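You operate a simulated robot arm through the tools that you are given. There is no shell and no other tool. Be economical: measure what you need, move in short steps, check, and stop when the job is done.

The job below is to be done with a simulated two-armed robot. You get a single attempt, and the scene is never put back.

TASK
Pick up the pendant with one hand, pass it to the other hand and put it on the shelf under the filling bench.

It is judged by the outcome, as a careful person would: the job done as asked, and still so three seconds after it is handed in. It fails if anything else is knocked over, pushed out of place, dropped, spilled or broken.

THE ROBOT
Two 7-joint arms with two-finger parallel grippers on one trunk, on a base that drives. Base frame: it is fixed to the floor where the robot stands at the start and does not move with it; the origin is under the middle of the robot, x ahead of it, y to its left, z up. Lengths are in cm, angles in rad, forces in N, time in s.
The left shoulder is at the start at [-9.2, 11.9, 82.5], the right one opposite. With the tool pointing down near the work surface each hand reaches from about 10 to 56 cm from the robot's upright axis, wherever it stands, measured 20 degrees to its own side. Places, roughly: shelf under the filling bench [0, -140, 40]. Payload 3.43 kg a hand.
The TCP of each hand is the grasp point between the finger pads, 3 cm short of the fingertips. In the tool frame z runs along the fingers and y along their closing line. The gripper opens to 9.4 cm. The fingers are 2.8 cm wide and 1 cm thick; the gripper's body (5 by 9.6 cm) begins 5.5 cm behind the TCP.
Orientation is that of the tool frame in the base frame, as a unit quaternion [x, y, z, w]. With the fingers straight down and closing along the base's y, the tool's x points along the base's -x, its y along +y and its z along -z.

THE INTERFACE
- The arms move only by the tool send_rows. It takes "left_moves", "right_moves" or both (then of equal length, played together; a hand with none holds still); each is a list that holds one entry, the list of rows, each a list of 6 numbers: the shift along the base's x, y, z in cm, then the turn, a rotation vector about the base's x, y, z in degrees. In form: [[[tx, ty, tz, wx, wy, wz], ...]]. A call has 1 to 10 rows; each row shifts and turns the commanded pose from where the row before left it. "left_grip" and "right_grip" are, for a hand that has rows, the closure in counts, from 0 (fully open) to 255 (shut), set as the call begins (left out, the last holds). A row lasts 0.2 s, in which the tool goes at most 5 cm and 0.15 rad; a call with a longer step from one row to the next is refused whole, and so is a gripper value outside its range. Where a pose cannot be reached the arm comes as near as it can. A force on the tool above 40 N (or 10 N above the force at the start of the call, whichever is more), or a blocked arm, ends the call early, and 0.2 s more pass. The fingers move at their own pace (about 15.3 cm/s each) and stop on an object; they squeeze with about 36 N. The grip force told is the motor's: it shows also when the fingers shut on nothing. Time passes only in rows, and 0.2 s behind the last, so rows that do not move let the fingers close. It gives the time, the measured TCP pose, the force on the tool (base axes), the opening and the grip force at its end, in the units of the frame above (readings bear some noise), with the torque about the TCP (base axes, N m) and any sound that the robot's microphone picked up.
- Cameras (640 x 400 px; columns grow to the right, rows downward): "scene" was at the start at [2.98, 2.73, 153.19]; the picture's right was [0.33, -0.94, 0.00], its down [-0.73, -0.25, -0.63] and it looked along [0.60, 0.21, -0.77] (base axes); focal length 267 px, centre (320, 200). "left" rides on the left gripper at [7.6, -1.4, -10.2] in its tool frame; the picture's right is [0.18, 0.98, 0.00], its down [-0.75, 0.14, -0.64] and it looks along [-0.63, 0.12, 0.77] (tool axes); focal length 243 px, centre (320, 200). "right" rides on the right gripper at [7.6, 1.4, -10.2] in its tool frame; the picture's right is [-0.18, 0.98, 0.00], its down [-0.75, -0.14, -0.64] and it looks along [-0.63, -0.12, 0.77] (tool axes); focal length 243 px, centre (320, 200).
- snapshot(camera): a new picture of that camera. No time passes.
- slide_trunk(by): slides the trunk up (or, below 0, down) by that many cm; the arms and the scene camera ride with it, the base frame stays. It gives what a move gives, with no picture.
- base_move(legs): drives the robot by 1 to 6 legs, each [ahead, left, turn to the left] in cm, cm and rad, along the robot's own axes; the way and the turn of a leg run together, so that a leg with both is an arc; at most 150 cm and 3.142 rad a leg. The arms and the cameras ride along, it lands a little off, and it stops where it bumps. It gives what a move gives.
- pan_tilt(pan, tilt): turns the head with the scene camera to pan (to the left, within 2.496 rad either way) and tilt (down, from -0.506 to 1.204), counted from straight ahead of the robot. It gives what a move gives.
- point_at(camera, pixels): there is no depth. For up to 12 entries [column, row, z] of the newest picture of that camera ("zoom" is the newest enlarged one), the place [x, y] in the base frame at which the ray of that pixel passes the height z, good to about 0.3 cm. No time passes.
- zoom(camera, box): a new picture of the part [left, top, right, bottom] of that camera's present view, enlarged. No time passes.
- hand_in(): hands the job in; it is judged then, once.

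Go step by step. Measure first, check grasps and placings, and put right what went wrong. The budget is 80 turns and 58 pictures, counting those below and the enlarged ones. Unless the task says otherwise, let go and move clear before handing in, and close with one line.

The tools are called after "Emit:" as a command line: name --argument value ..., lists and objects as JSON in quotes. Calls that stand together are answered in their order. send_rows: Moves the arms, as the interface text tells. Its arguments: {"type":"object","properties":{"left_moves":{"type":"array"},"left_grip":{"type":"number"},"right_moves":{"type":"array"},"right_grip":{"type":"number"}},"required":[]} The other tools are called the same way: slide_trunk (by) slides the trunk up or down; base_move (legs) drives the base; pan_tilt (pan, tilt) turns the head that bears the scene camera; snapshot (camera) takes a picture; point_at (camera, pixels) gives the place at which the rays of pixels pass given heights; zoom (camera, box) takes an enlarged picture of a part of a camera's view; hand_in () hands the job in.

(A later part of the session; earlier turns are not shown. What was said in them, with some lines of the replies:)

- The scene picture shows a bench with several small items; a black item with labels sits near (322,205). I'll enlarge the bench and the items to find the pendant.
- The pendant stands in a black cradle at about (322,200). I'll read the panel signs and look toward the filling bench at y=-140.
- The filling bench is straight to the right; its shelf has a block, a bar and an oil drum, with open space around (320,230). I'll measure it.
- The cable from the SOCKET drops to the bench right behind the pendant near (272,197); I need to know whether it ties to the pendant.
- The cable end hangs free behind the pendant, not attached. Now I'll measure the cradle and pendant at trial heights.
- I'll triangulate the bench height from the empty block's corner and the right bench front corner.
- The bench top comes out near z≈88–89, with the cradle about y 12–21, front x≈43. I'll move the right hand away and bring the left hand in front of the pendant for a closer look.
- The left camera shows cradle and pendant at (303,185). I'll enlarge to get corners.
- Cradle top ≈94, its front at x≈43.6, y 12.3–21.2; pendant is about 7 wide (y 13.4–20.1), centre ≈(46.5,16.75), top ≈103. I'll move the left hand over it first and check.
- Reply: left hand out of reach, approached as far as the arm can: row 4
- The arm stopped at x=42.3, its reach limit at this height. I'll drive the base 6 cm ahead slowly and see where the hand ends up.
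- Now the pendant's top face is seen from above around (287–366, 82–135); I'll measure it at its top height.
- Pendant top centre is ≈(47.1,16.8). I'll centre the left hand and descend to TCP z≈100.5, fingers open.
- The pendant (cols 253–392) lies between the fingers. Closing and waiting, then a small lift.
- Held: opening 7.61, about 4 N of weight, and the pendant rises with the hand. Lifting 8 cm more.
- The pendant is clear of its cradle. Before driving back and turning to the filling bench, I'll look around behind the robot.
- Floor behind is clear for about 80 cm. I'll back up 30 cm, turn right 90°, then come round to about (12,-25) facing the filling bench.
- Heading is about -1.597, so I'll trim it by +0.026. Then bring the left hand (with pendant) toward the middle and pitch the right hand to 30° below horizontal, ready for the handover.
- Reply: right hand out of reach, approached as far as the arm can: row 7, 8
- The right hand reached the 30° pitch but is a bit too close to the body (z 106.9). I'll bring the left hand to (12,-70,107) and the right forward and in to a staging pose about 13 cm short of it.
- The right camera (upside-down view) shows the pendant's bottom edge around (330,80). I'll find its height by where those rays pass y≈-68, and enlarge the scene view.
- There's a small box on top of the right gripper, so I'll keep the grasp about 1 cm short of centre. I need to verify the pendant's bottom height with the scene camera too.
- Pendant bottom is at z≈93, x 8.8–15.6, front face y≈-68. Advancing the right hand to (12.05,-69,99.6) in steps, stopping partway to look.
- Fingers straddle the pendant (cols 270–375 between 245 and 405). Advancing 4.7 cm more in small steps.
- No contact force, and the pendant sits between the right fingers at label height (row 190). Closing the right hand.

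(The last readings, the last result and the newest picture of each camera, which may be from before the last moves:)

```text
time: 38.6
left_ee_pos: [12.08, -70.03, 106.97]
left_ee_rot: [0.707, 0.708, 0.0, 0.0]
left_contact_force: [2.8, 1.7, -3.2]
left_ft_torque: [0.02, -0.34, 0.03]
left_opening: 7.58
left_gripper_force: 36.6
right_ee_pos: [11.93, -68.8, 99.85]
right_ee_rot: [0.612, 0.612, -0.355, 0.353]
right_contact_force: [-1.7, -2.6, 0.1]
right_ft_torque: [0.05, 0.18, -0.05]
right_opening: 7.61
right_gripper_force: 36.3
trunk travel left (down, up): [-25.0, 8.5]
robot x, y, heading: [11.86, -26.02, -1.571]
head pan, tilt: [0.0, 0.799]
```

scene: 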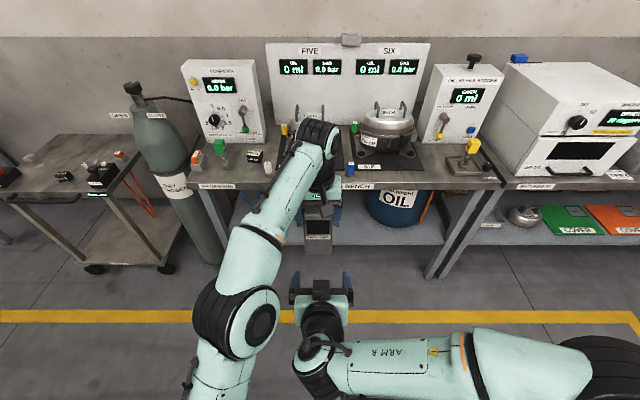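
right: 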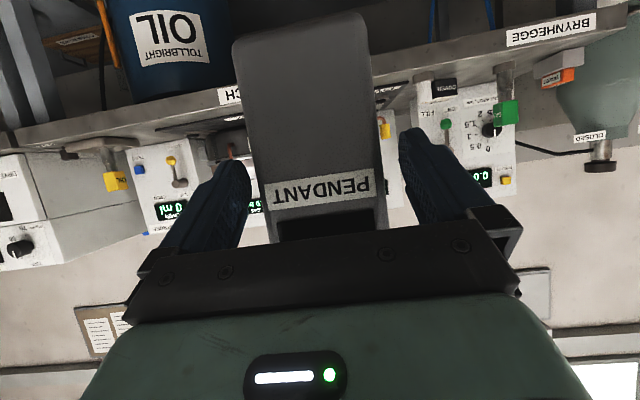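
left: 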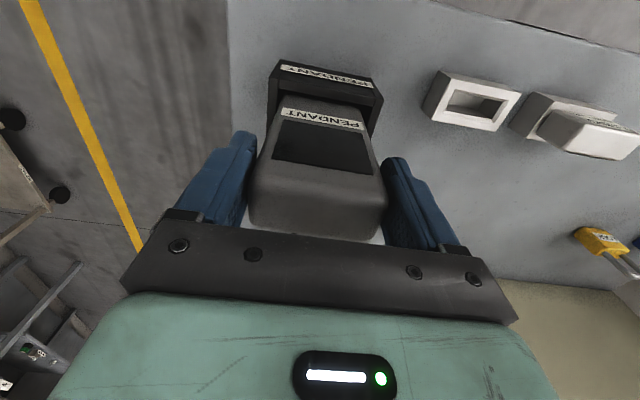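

Right grips at 7.61 with 36 N. Opening the left hand and raising it straight up.

Emit:
send_rows --left_moves '[[[0, 0, 0, 0, 0, 0], [0, 0, 0, 0, 0, 0], [0, 0, 1.5, 0, 0, 0], [0, 0, 2, 0, 0, 0], [0, 0, 2, 0, 0, 0], [0, 0, 2, 0, 0, 0], [0, 0, 0, 0, 0, 0]]]' --left_grip 0

Emit:
snapshot --camera "scene"

Emit:
snapshot --camera "right"

```text
time: 40.2
left_ee_pos: [12.16, -69.25, 110.07]
left_ee_rot: [0.707, 0.708, -0.001, 0.0]
left_contact_force: [0.2, 0.1, 0.2]
left_ft_torque: [-0.01, 0.02, 0.0]
left_opening: 9.43
left_gripper_force: 0.1
left hand out of reach, approached as far as the arm can: row 4, 5, 6
right_ee_pos: [12.07, -68.83, 99.69]
right_ee_rot: [0.611, 0.613, -0.354, 0.354]
right_contact_force: [0.2, 0.9, 0.6]
right_ft_torque: [0.07, 0.02, -0.01]
right_opening: 7.61
right_gripper_force: 35.8
trunk travel left (down, up): [-25.0, 8.5]
robot x, y, heading: [11.27, -25.92, -1.572]
head pan, tilt: [0.0, 0.799]
```

```text
20 pictures are left
```

scene: 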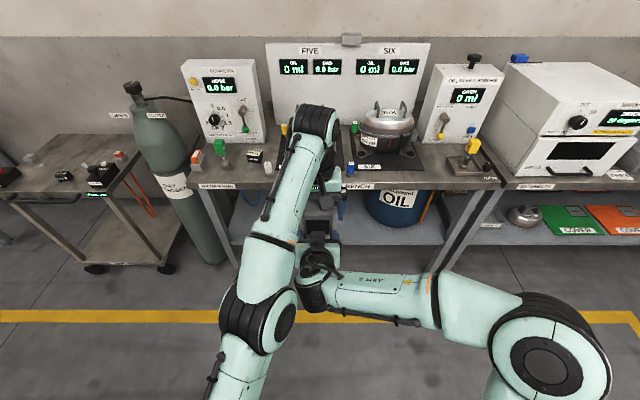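

```text
19 pictures are left
```

right: 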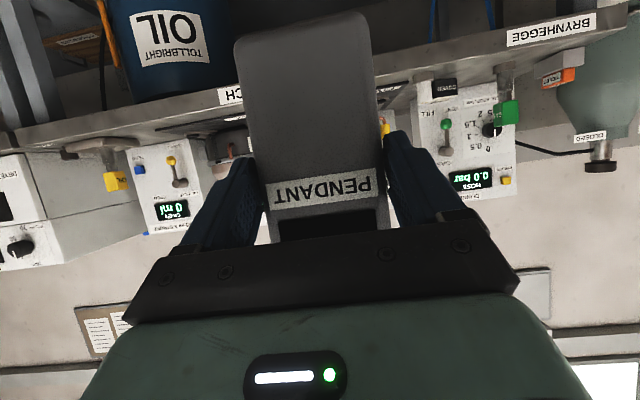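

The left is open and raised 3 cm but at its height limit; the pendant stays put in the right hand. I'll lower the right hand 9 cm to clear the left's fingers.

Emit:
send_rows --right_moves '[[[0, 0, -1.5, 0, 0, 0], [0, 0, -2, 0, 0, 0], [0, 0, -2, 0, 0, 0], [0, 0, -2, 0, 0, 0], [0, 0, -1.5, 0, 0, 0], [0, 0, 0, 0, 0, 0]]]'

Emit:
zoom --camera "scene" --box '[240, 150, 400, 330]'

```text
time: 41.6
left_ee_pos: [12.18, -69.23, 110.03]
left_ee_rot: [0.706, 0.708, 0.0, 0.0]
left_contact_force: [-1.2, -0.2, 0.5]
left_ft_torque: [0.01, -0.01, 0.0]
left_opening: 9.4
left_gripper_force: 0.1
right_ee_pos: [11.89, -68.76, 90.75]
right_ee_rot: [0.611, 0.612, -0.355, 0.354]
right_contact_force: [-0.2, 0.3, 0.0]
right_ft_torque: [0.05, -0.02, 0.0]
right_opening: 7.59
right_gripper_force: 35.7
trunk travel left (down, up): [-25.0, 8.5]
robot x, y, heading: [11.33, -26.02, -1.57]
head pan, tilt: [0.0, 0.799]
```

```text
2.22 times, centred on (320, 240) of scene
```

zoom: 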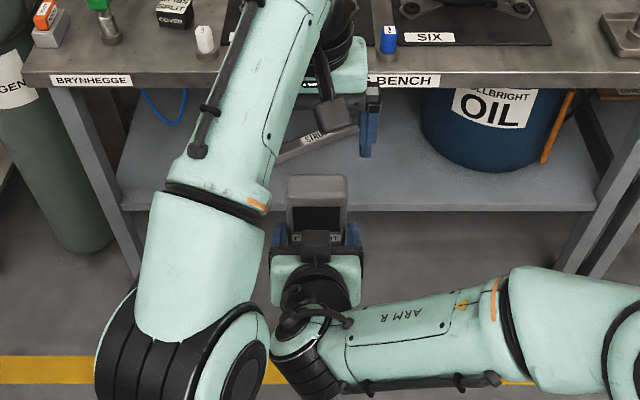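

The pendant is upright in the right hand. Now I retract the left hand back and outward, then lower the trunk for shelf height.

Emit:
send_rows --left_moves '[[[3, 2, 0, 0, 0, 0], [4, 2.5, 0, 0, 0, 0], [4, 2.5, 0, 0, 0, 0], [4, 2.5, 0, 0, 0, 0], [4, 2.5, 0, 0, 0, 0], [4, 2.5, 0, 0, 0, 0], [2, 2.5, 0, 0, 0, 0], [0, 2.5, 0, 0, 0, 0], [0, 0, 0, 0, 0, 0]]]'

Emit:
slide_trunk --by -25

Emit:
snapshot --camera "scene"

```text
time: 43.6
left_ee_pos: [37.29, -49.8, 109.9]
left_ee_rot: [0.707, 0.707, 0.0, 0.0]
left_contact_force: [1.1, -0.2, -0.5]
left_ft_torque: [0.02, 0.01, -0.03]
left_opening: 9.39
left_gripper_force: 0.1
right_ee_pos: [11.97, -68.95, 90.72]
right_ee_rot: [0.612, 0.612, -0.355, 0.354]
right_contact_force: [-0.7, -0.4, 0.6]
right_ft_torque: [0.08, -0.05, -0.01]
right_opening: 7.59
right_gripper_force: 36.4
trunk travel left (down, up): [-25.0, 8.5]
robot x, y, heading: [11.74, -26.15, -1.569]
head pan, tilt: [0.0, 0.799]
```

```text
time: 46.2
left_ee_pos: [37.03, -49.82, 85.02]
left_ee_rot: [0.706, 0.708, -0.001, -0.001]
left_contact_force: [0.2, -0.5, 0.9]
left_ft_torque: [-0.01, 0.03, -0.02]
left_opening: 9.43
left_gripper_force: 0.1
right_ee_pos: [12.0, -68.75, 65.85]
right_ee_rot: [0.612, 0.612, -0.355, 0.354]
right_contact_force: [0.5, 0.7, 0.6]
right_ft_torque: [0.08, 0.05, -0.01]
right_opening: 7.58
right_gripper_force: 35.8
trunk travel left (down, up): [0.0, 33.5]
robot x, y, heading: [11.73, -25.96, -1.569]
head pan, tilt: [0.0, 0.799]
```

```text
17 pictures are left
```

scene: 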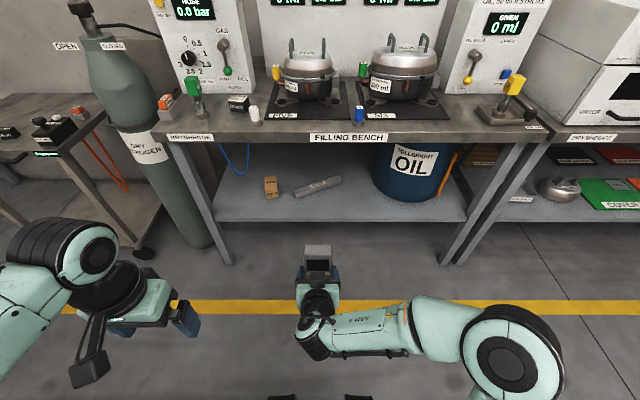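

Clear view of the shelf now. I'll re-measure the shelf's front edge, bar, drum, and check the table edge heights.

Emit:
point_at --camera "scene" --pixels '[[300, 221, 40], [440, 221, 40], [300, 197, 40], [343, 180, 40], [378, 190, 40], [405, 202, 40], [275, 197, 40], [310, 141, 85], [310, 141, 81], [345, 135, 85]]'

Emit:
zoom --camera "scene" --box '[240, 120, 400, 320]'

Emit:
snapshot --camera "right"

```text
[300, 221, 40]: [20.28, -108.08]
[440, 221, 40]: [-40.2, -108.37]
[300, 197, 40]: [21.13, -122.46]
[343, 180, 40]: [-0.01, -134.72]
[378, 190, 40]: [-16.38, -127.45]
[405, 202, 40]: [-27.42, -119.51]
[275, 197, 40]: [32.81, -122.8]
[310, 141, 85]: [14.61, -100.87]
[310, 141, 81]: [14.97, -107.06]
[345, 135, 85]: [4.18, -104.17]
```

```text
2.00 times, centred on (320, 220) of scene
```

zoom: 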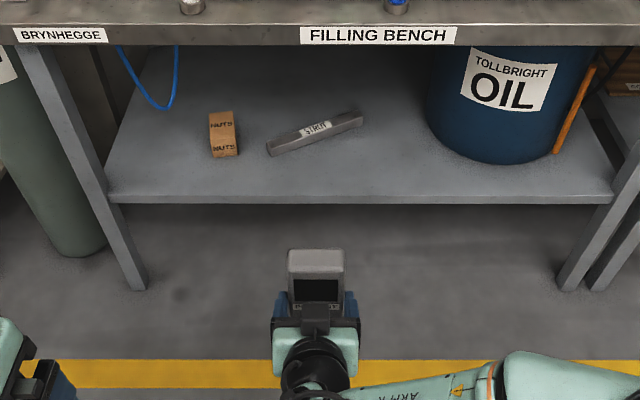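

```text
15 pictures are left
```

right: 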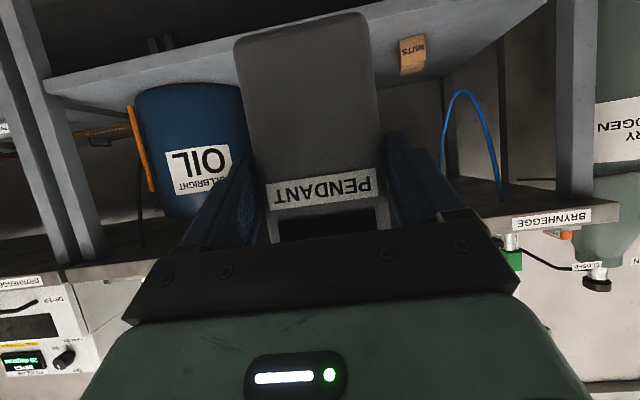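

The bar's nearest part is at (21,-122) and the drum is beyond x<-12, so (4,-116) is free. Moving the right hand to a carry height (TCP z≈53) and a bit right/forward.

Emit:
send_rows --right_moves '[[[-2, -1, -2, 0, 0, 0], [-2, -1, -2, 0, 0, 0], [-2, -1, -2, 0, 0, 0], [-1, -1, -2, 0, 0, 0], [-1, -1, -2, 0, 0, 0], [0, -1, -2, 0, 0, 0], [0, 0, -0.5, 0, 0, 0], [0, 0, 0, 0, 0, 0]]]'

Emit:
base_move --legs '[[20, 0, 0]]'

Emit:
snapshot --camera "scene"

```text
time: 48.0
left_ee_pos: [37.16, -49.86, 85.0]
left_ee_rot: [0.707, 0.708, 0.0, 0.0]
left_contact_force: [0.7, 0.6, -0.3]
left_ft_torque: [-0.01, 0.01, -0.03]
left_opening: 9.4
left_gripper_force: 0.0
right_ee_pos: [4.04, -74.85, 53.33]
right_ee_rot: [0.612, 0.612, -0.355, 0.354]
right_contact_force: [-0.6, 0.1, 0.0]
right_ft_torque: [0.1, 0.01, -0.03]
right_opening: 7.59
right_gripper_force: 35.9
trunk travel left (down, up): [0.0, 33.5]
robot x, y, heading: [11.26, -25.75, -1.572]
head pan, tilt: [0.0, 0.799]
```

```text
time: 49.6
left_ee_pos: [37.12, -69.87, 84.92]
left_ee_rot: [0.707, 0.707, 0.0, 0.0]
left_contact_force: [0.4, -0.4, 0.2]
left_ft_torque: [0.04, 0.0, 0.01]
left_opening: 9.37
left_gripper_force: 0.1
right_ee_pos: [3.87, -94.8, 53.21]
right_ee_rot: [0.611, 0.613, -0.354, 0.354]
right_contact_force: [0.5, -0.3, -0.1]
right_ft_torque: [0.11, 0.02, 0.02]
right_opening: 7.57
right_gripper_force: 36.2
trunk travel left (down, up): [0.0, 33.5]
robot x, y, heading: [11.46, -45.92, -1.57]
head pan, tilt: [0.0, 0.799]
```

```text
14 pictures are left
```

scene: 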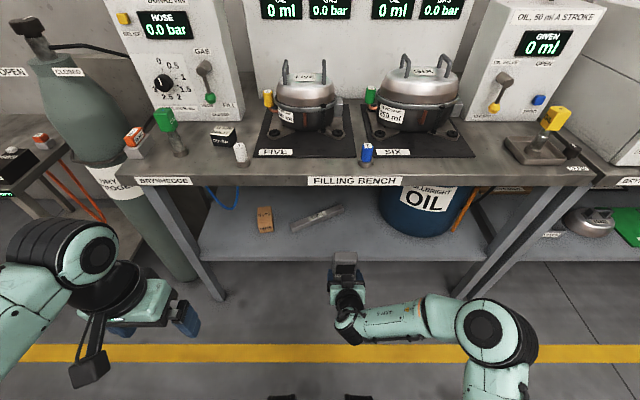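

Everything clears. I'll extend the right arm forward 8 cm (to y≈-103) to limit base travel, while pulling the left hand back 5 cm.

Emit:
send_rows --right_moves '[[[0, -2, 0, 0, 0, 0], [0, -2, 0, 0, 0, 0], [0, -2, 0, 0, 0, 0], [0, -2, 0, 0, 0, 0], [0, 0, 0, 0, 0, 0]]]' --left_moves '[[[0, 1.5, 0, 0, 0, 0], [0, 1.5, 0, 0, 0, 0], [0, 1.5, 0, 0, 0, 0], [0, 0.5, 0, 0, 0, 0], [0, 0, 0, 0, 0, 0]]]'

Emit:
zoom --camera "scene" --box '[220, 150, 500, 325]'

Emit:
snapshot --camera "right"

```text
time: 50.8
left_ee_pos: [37.12, -64.86, 85.0]
left_ee_rot: [0.707, 0.707, 0.001, 0.0]
left_contact_force: [-0.5, -0.5, 0.3]
left_ft_torque: [-0.01, -0.02, 0.0]
left_opening: 9.4
left_gripper_force: 0.0
right_ee_pos: [3.93, -102.77, 53.29]
right_ee_rot: [0.612, 0.613, -0.353, 0.353]
right_contact_force: [0.3, 0.4, -0.1]
right_ft_torque: [0.06, -0.01, 0.01]
right_opening: 7.6
right_gripper_force: 35.4
trunk travel left (down, up): [0.0, 33.5]
robot x, y, heading: [11.24, -45.49, -1.568]
head pan, tilt: [0.0, 0.799]
```

```text
2.29 times, centred on (360, 238) of scene
```

zoom: 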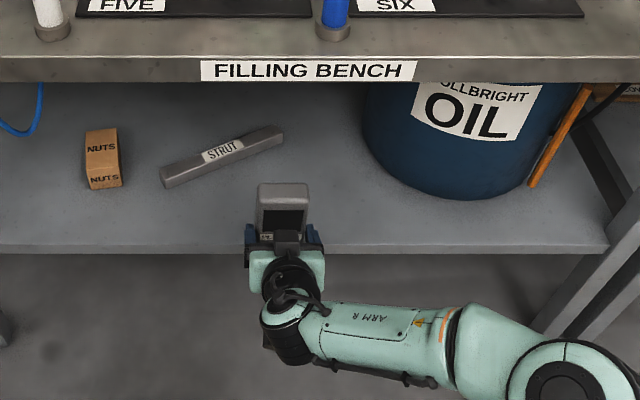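

```text
12 pictures are left
```

right: 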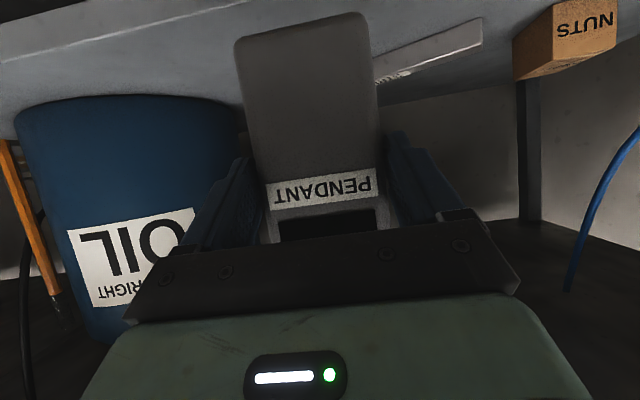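

Path is clear. Driving 12 cm ahead to bring the pendant over the shelf.

Emit:
base_move --legs '[[12, 0, 0]]'

Emit:
snapshot --camera "right"

Emit:
snapshot --camera "scene"

```text
time: 52.1
left_ee_pos: [37.24, -77.0, 84.93]
left_ee_rot: [0.707, 0.707, 0.0, 0.0]
left_contact_force: [-0.1, 0.0, 0.3]
left_ft_torque: [-0.04, 0.02, 0.03]
left_opening: 9.41
left_gripper_force: 0.0
right_ee_pos: [3.96, -114.87, 53.21]
right_ee_rot: [0.613, 0.612, -0.355, 0.353]
right_contact_force: [-0.2, 0.5, 0.2]
right_ft_torque: [0.1, -0.01, -0.01]
right_opening: 7.55
right_gripper_force: 36.0
trunk travel left (down, up): [0.0, 33.5]
robot x, y, heading: [11.54, -57.63, -1.57]
head pan, tilt: [0.0, 0.799]
```

```text
11 pictures are left
```

right: 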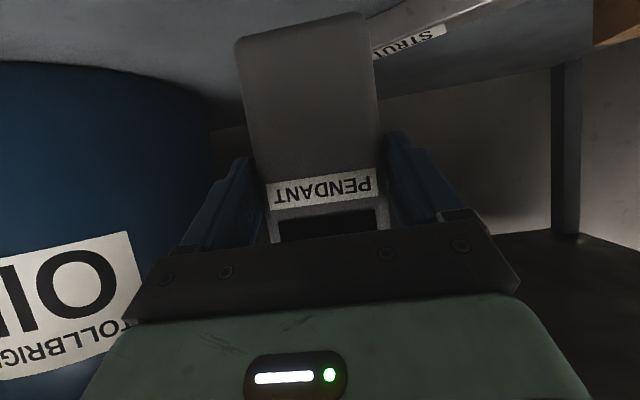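

```text
10 pictures are left
```

scene: 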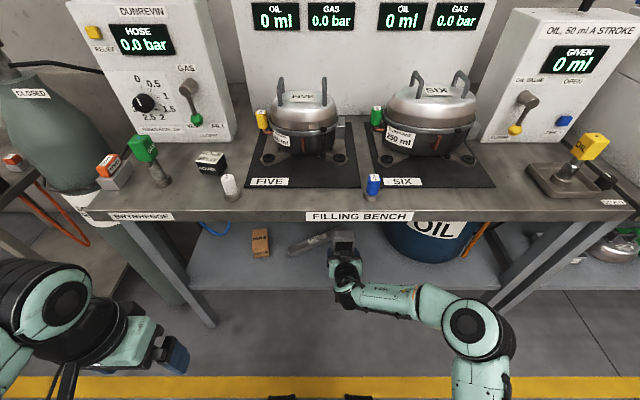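

Hand is over a free spot. Lowering 4.5 cm, then finer steps watching the force.

Emit:
send_rows --right_moves '[[[0, 0, -1.5, 0, 0, 0], [0, 0, -1.5, 0, 0, 0], [0, 0, -1, 0, 0, 0], [0, 0, 0, 0, 0, 0]]]'

Emit:
zoom --camera "scene" --box '[270, 200, 430, 320]'

Emit:
send_rows --right_moves '[[[0, 0, -0.4, 0, 0, 0], [0, 0, -0.4, 0, 0, 0], [0, 0, 0, 0, 0, 0]]]'

```text
time: 53.1
left_ee_pos: [37.28, -76.89, 84.93]
left_ee_rot: [0.707, 0.708, 0.0, 0.0]
left_contact_force: [-0.2, -0.2, -0.1]
left_ft_torque: [-0.01, -0.01, -0.02]
left_opening: 9.41
left_gripper_force: 0.0
right_ee_pos: [3.92, -114.77, 49.23]
right_ee_rot: [0.612, 0.612, -0.355, 0.353]
right_contact_force: [-0.4, -0.3, 0.0]
right_ft_torque: [0.08, 0.0, -0.01]
right_opening: 7.63
right_gripper_force: 36.5
trunk travel left (down, up): [0.0, 33.5]
robot x, y, heading: [11.86, -57.85, -1.572]
head pan, tilt: [0.0, 0.799]
```

```text
3.33 times, centred on (350, 260) of scene
```

zoom: 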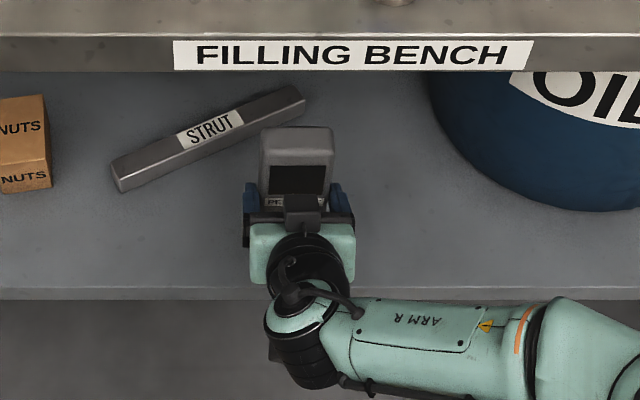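

```text
time: 53.9
left_ee_pos: [37.15, -76.96, 84.97]
left_ee_rot: [0.706, 0.708, 0.0, 0.0]
left_contact_force: [-0.7, -0.3, -0.7]
left_ft_torque: [0.0, 0.0, 0.02]
left_opening: 9.41
left_gripper_force: 0.1
right_ee_pos: [3.98, -114.72, 48.45]
right_ee_rot: [0.612, 0.612, -0.355, 0.354]
right_contact_force: [-0.1, -0.1, 0.7]
right_ft_torque: [0.09, -0.04, 0.0]
right_opening: 7.61
right_gripper_force: 36.4
trunk travel left (down, up): [0.0, 33.5]
robot x, y, heading: [11.28, -57.62, -1.577]
head pan, tilt: [0.0, 0.799]
```

Emit:
send_rows --right_moves '[[[0, 0, -0.4, 0, 0, 0], [0, 0, -0.4, 0, 0, 0], [0, 0, 0, 0, 0, 0]]]'

Emit:
send_rows --right_moves '[[[0, 0, -0.4, 0, 0, 0], [0, 0, 0, 0, 0, 0]]]'

```text
time: 54.7
left_ee_pos: [37.15, -76.92, 84.99]
left_ee_rot: [0.707, 0.707, -0.001, 0.0]
left_contact_force: [-1.1, 0.2, 0.1]
left_ft_torque: [-0.02, 0.02, 0.03]
left_opening: 9.41
left_gripper_force: 0.1
right_ee_pos: [4.03, -114.79, 47.82]
right_ee_rot: [0.611, 0.613, -0.354, 0.354]
right_contact_force: [0.6, -0.1, 0.2]
right_ft_torque: [0.11, -0.02, 0.01]
right_opening: 7.58
right_gripper_force: 35.9
trunk travel left (down, up): [0.0, 33.5]
robot x, y, heading: [11.24, -58.47, -1.564]
head pan, tilt: [0.0, 0.799]
```

```text
time: 55.3
left_ee_pos: [37.16, -76.97, 85.01]
left_ee_rot: [0.707, 0.707, 0.001, 0.0]
left_contact_force: [0.5, 0.2, -1.9]
left_ft_torque: [-0.02, -0.03, -0.01]
left_opening: 9.4
left_gripper_force: 0.0
right_ee_pos: [4.05, -114.88, 47.3]
right_ee_rot: [0.612, 0.612, -0.355, 0.354]
right_contact_force: [0.6, 1.1, 0.2]
right_ft_torque: [-0.01, 0.12, -0.02]
right_opening: 7.58
right_gripper_force: 36.3
trunk travel left (down, up): [0.0, 33.5]
robot x, y, heading: [11.34, -58.08, -1.565]
head pan, tilt: [0.0, 0.799]
```

The torque shifted at z=47.3 (x 0.1→-0.01), maybe first touch. Continuing with 0.3 cm steps.

Emit:
send_rows --right_moves '[[[0, 0, -0.3, 0, 0, 0], [0, 0, 0, 0, 0, 0]]]'

Emit:
snapshot --camera "right"

```text
time: 55.9
left_ee_pos: [37.29, -76.71, 85.11]
left_ee_rot: [0.707, 0.707, 0.0, 0.001]
left_contact_force: [0.1, 0.7, 0.4]
left_ft_torque: [-0.02, 0.02, 0.03]
left_opening: 9.4
left_gripper_force: 0.1
right_ee_pos: [3.92, -114.79, 47.34]
right_ee_rot: [0.61, 0.612, -0.356, 0.356]
right_contact_force: [-0.8, 5.3, 17.6]
right_ft_torque: [0.4, 0.21, 0.02]
right_opening: 7.58
right_gripper_force: 35.6
trunk travel left (down, up): [0.0, 33.5]
robot x, y, heading: [11.33, -57.94, -1.574]
head pan, tilt: [0.0, 0.799]
```

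```text
8 pictures are left
```

right: 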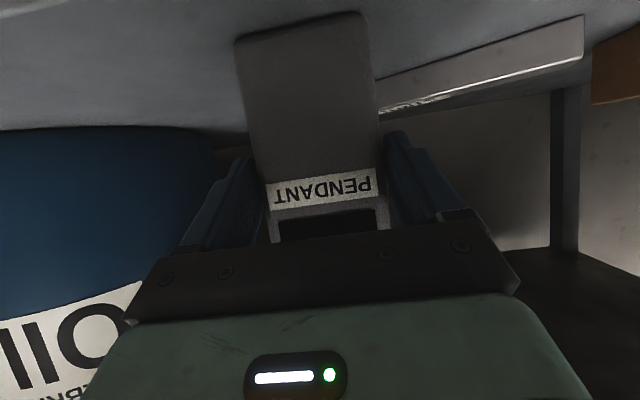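

Contact: 17.6 N upward, so the pendant stands on the shelf. I'll ease 0.2 cm and open the right hand.

Emit:
send_rows --right_moves '[[[0, 0, 0.2, 0, 0, 0], [0, 0, 0, 0, 0, 0]]]'

Emit:
send_rows --right_moves '[[[0, 0, 0, 0, 0, 0], [0, 0, 0, 0, 0, 0], [0, 0, 0, 0, 0, 0]]]' --right_grip 0

Emit:
snapshot --camera "right"

```text
time: 56.5
left_ee_pos: [37.12, -76.84, 85.08]
left_ee_rot: [0.707, 0.707, 0.0, 0.001]
left_contact_force: [-0.5, -0.4, 0.5]
left_ft_torque: [0.03, 0.0, 0.0]
left_opening: 9.39
left_gripper_force: 0.0
right_ee_pos: [3.95, -114.9, 47.39]
right_ee_rot: [0.611, 0.612, -0.356, 0.355]
right_contact_force: [2.1, -4.8, 9.4]
right_ft_torque: [-0.87, -0.05, 0.13]
right_opening: 7.61
right_gripper_force: 36.1
trunk travel left (down, up): [0.0, 33.5]
robot x, y, heading: [11.45, -57.94, -1.573]
head pan, tilt: [0.0, 0.799]
```

```text
time: 57.3
left_ee_pos: [37.22, -76.85, 85.04]
left_ee_rot: [0.707, 0.707, 0.001, 0.0]
left_contact_force: [-0.6, -0.6, 0.3]
left_ft_torque: [0.03, -0.02, -0.01]
left_opening: 9.41
left_gripper_force: 0.2
right_ee_pos: [3.98, -114.79, 47.15]
right_ee_rot: [0.613, 0.613, -0.354, 0.352]
right_contact_force: [0.2, -0.3, 0.4]
right_ft_torque: [-0.03, 0.02, -0.01]
right_opening: 9.39
right_gripper_force: 0.1
trunk travel left (down, up): [0.0, 33.5]
robot x, y, heading: [11.41, -58.31, -1.572]
head pan, tilt: [0.0, 0.799]
```

```text
7 pictures are left
```

right: 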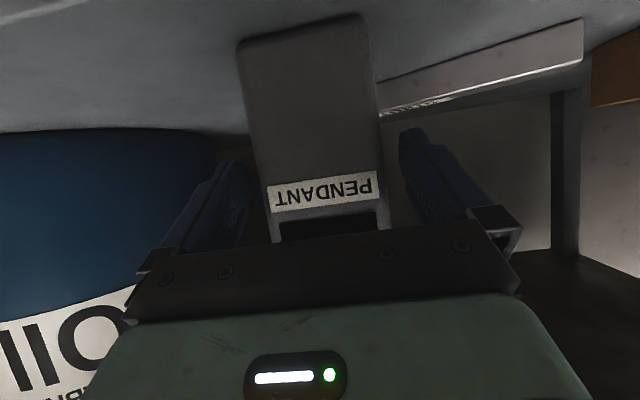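

Released: the pendant stands upright, centred between the open fingers (cols 268–378). Backing straight out.

Emit:
send_rows --right_moves '[[[0, 1, 0, 0, 0, 0], [0, 1.5, 0, 0, 0, 0], [0, 2, 0, 0, 0, 0], [0, 2, 0, 0, 0, 0], [0, 2, 0, 0, 0, 0], [0, 2, 0, 0, 0, 0], [0, 0, 0, 0, 0, 0]]]'

Emit:
snapshot --camera "right"

```text
time: 58.9
left_ee_pos: [37.22, -76.91, 84.98]
left_ee_rot: [0.707, 0.707, 0.0, 0.0]
left_contact_force: [0.0, 0.4, -0.3]
left_ft_torque: [0.0, -0.02, 0.0]
left_opening: 9.41
left_gripper_force: 0.0
right_ee_pos: [4.01, -104.28, 47.31]
right_ee_rot: [0.612, 0.612, -0.354, 0.354]
right_contact_force: [0.0, 0.4, -0.1]
right_ft_torque: [0.0, 0.04, 0.01]
right_opening: 9.4
right_gripper_force: 0.1
trunk travel left (down, up): [0.0, 33.5]
robot x, y, heading: [11.43, -58.04, -1.569]
head pan, tilt: [0.0, 0.799]
```

```text
6 pictures are left
```

right: 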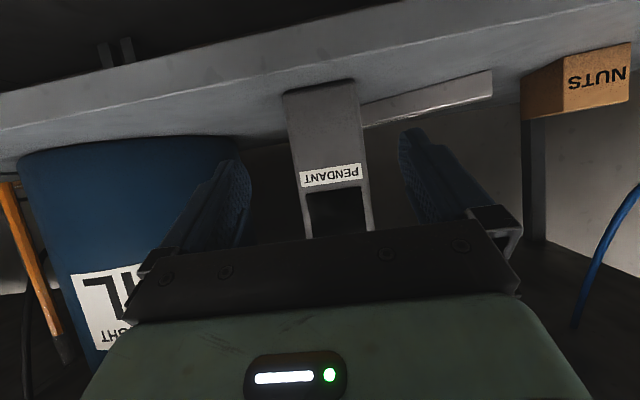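

The pendant stands well inside the shelf edge. Driving straight back 25 cm to get fully clear, then a last look.

Emit:
base_move --legs '[[-25, 0, 0]]'

Emit:
zoom --camera "scene" --box '[180, 110, 480, 300]'

```text
time: 60.7
left_ee_pos: [37.16, -52.18, 85.01]
left_ee_rot: [0.707, 0.707, 0.0, -0.001]
left_contact_force: [0.6, 0.7, 0.5]
left_ft_torque: [0.01, 0.01, -0.02]
left_opening: 9.37
left_gripper_force: 0.0
right_ee_pos: [4.01, -79.63, 47.45]
right_ee_rot: [0.612, 0.612, -0.355, 0.353]
right_contact_force: [0.7, 0.2, -0.1]
right_ft_torque: [0.03, 0.01, 0.01]
right_opening: 9.37
right_gripper_force: 0.0
trunk travel left (down, up): [0.0, 33.5]
robot x, y, heading: [11.55, -33.51, -1.577]
head pan, tilt: [0.0, 0.799]
```

```text
2.11 times, centred on (330, 205) of scene
```

zoom: 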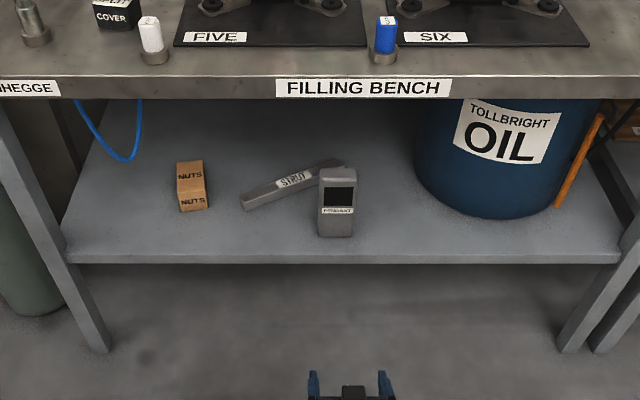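

The pendant stands upright on the shelf, with the nuts, strut and drum where they were and both hands clear. Handing in.

Emit:
hand_in

```text
The job is handed in.
```

I picked up the pendant with the left hand, passed it to the right, and stood it upright on the shelf under the filling bench. The last picture shows nothing else on that bench or shelf moved, and both hands are open and clear.
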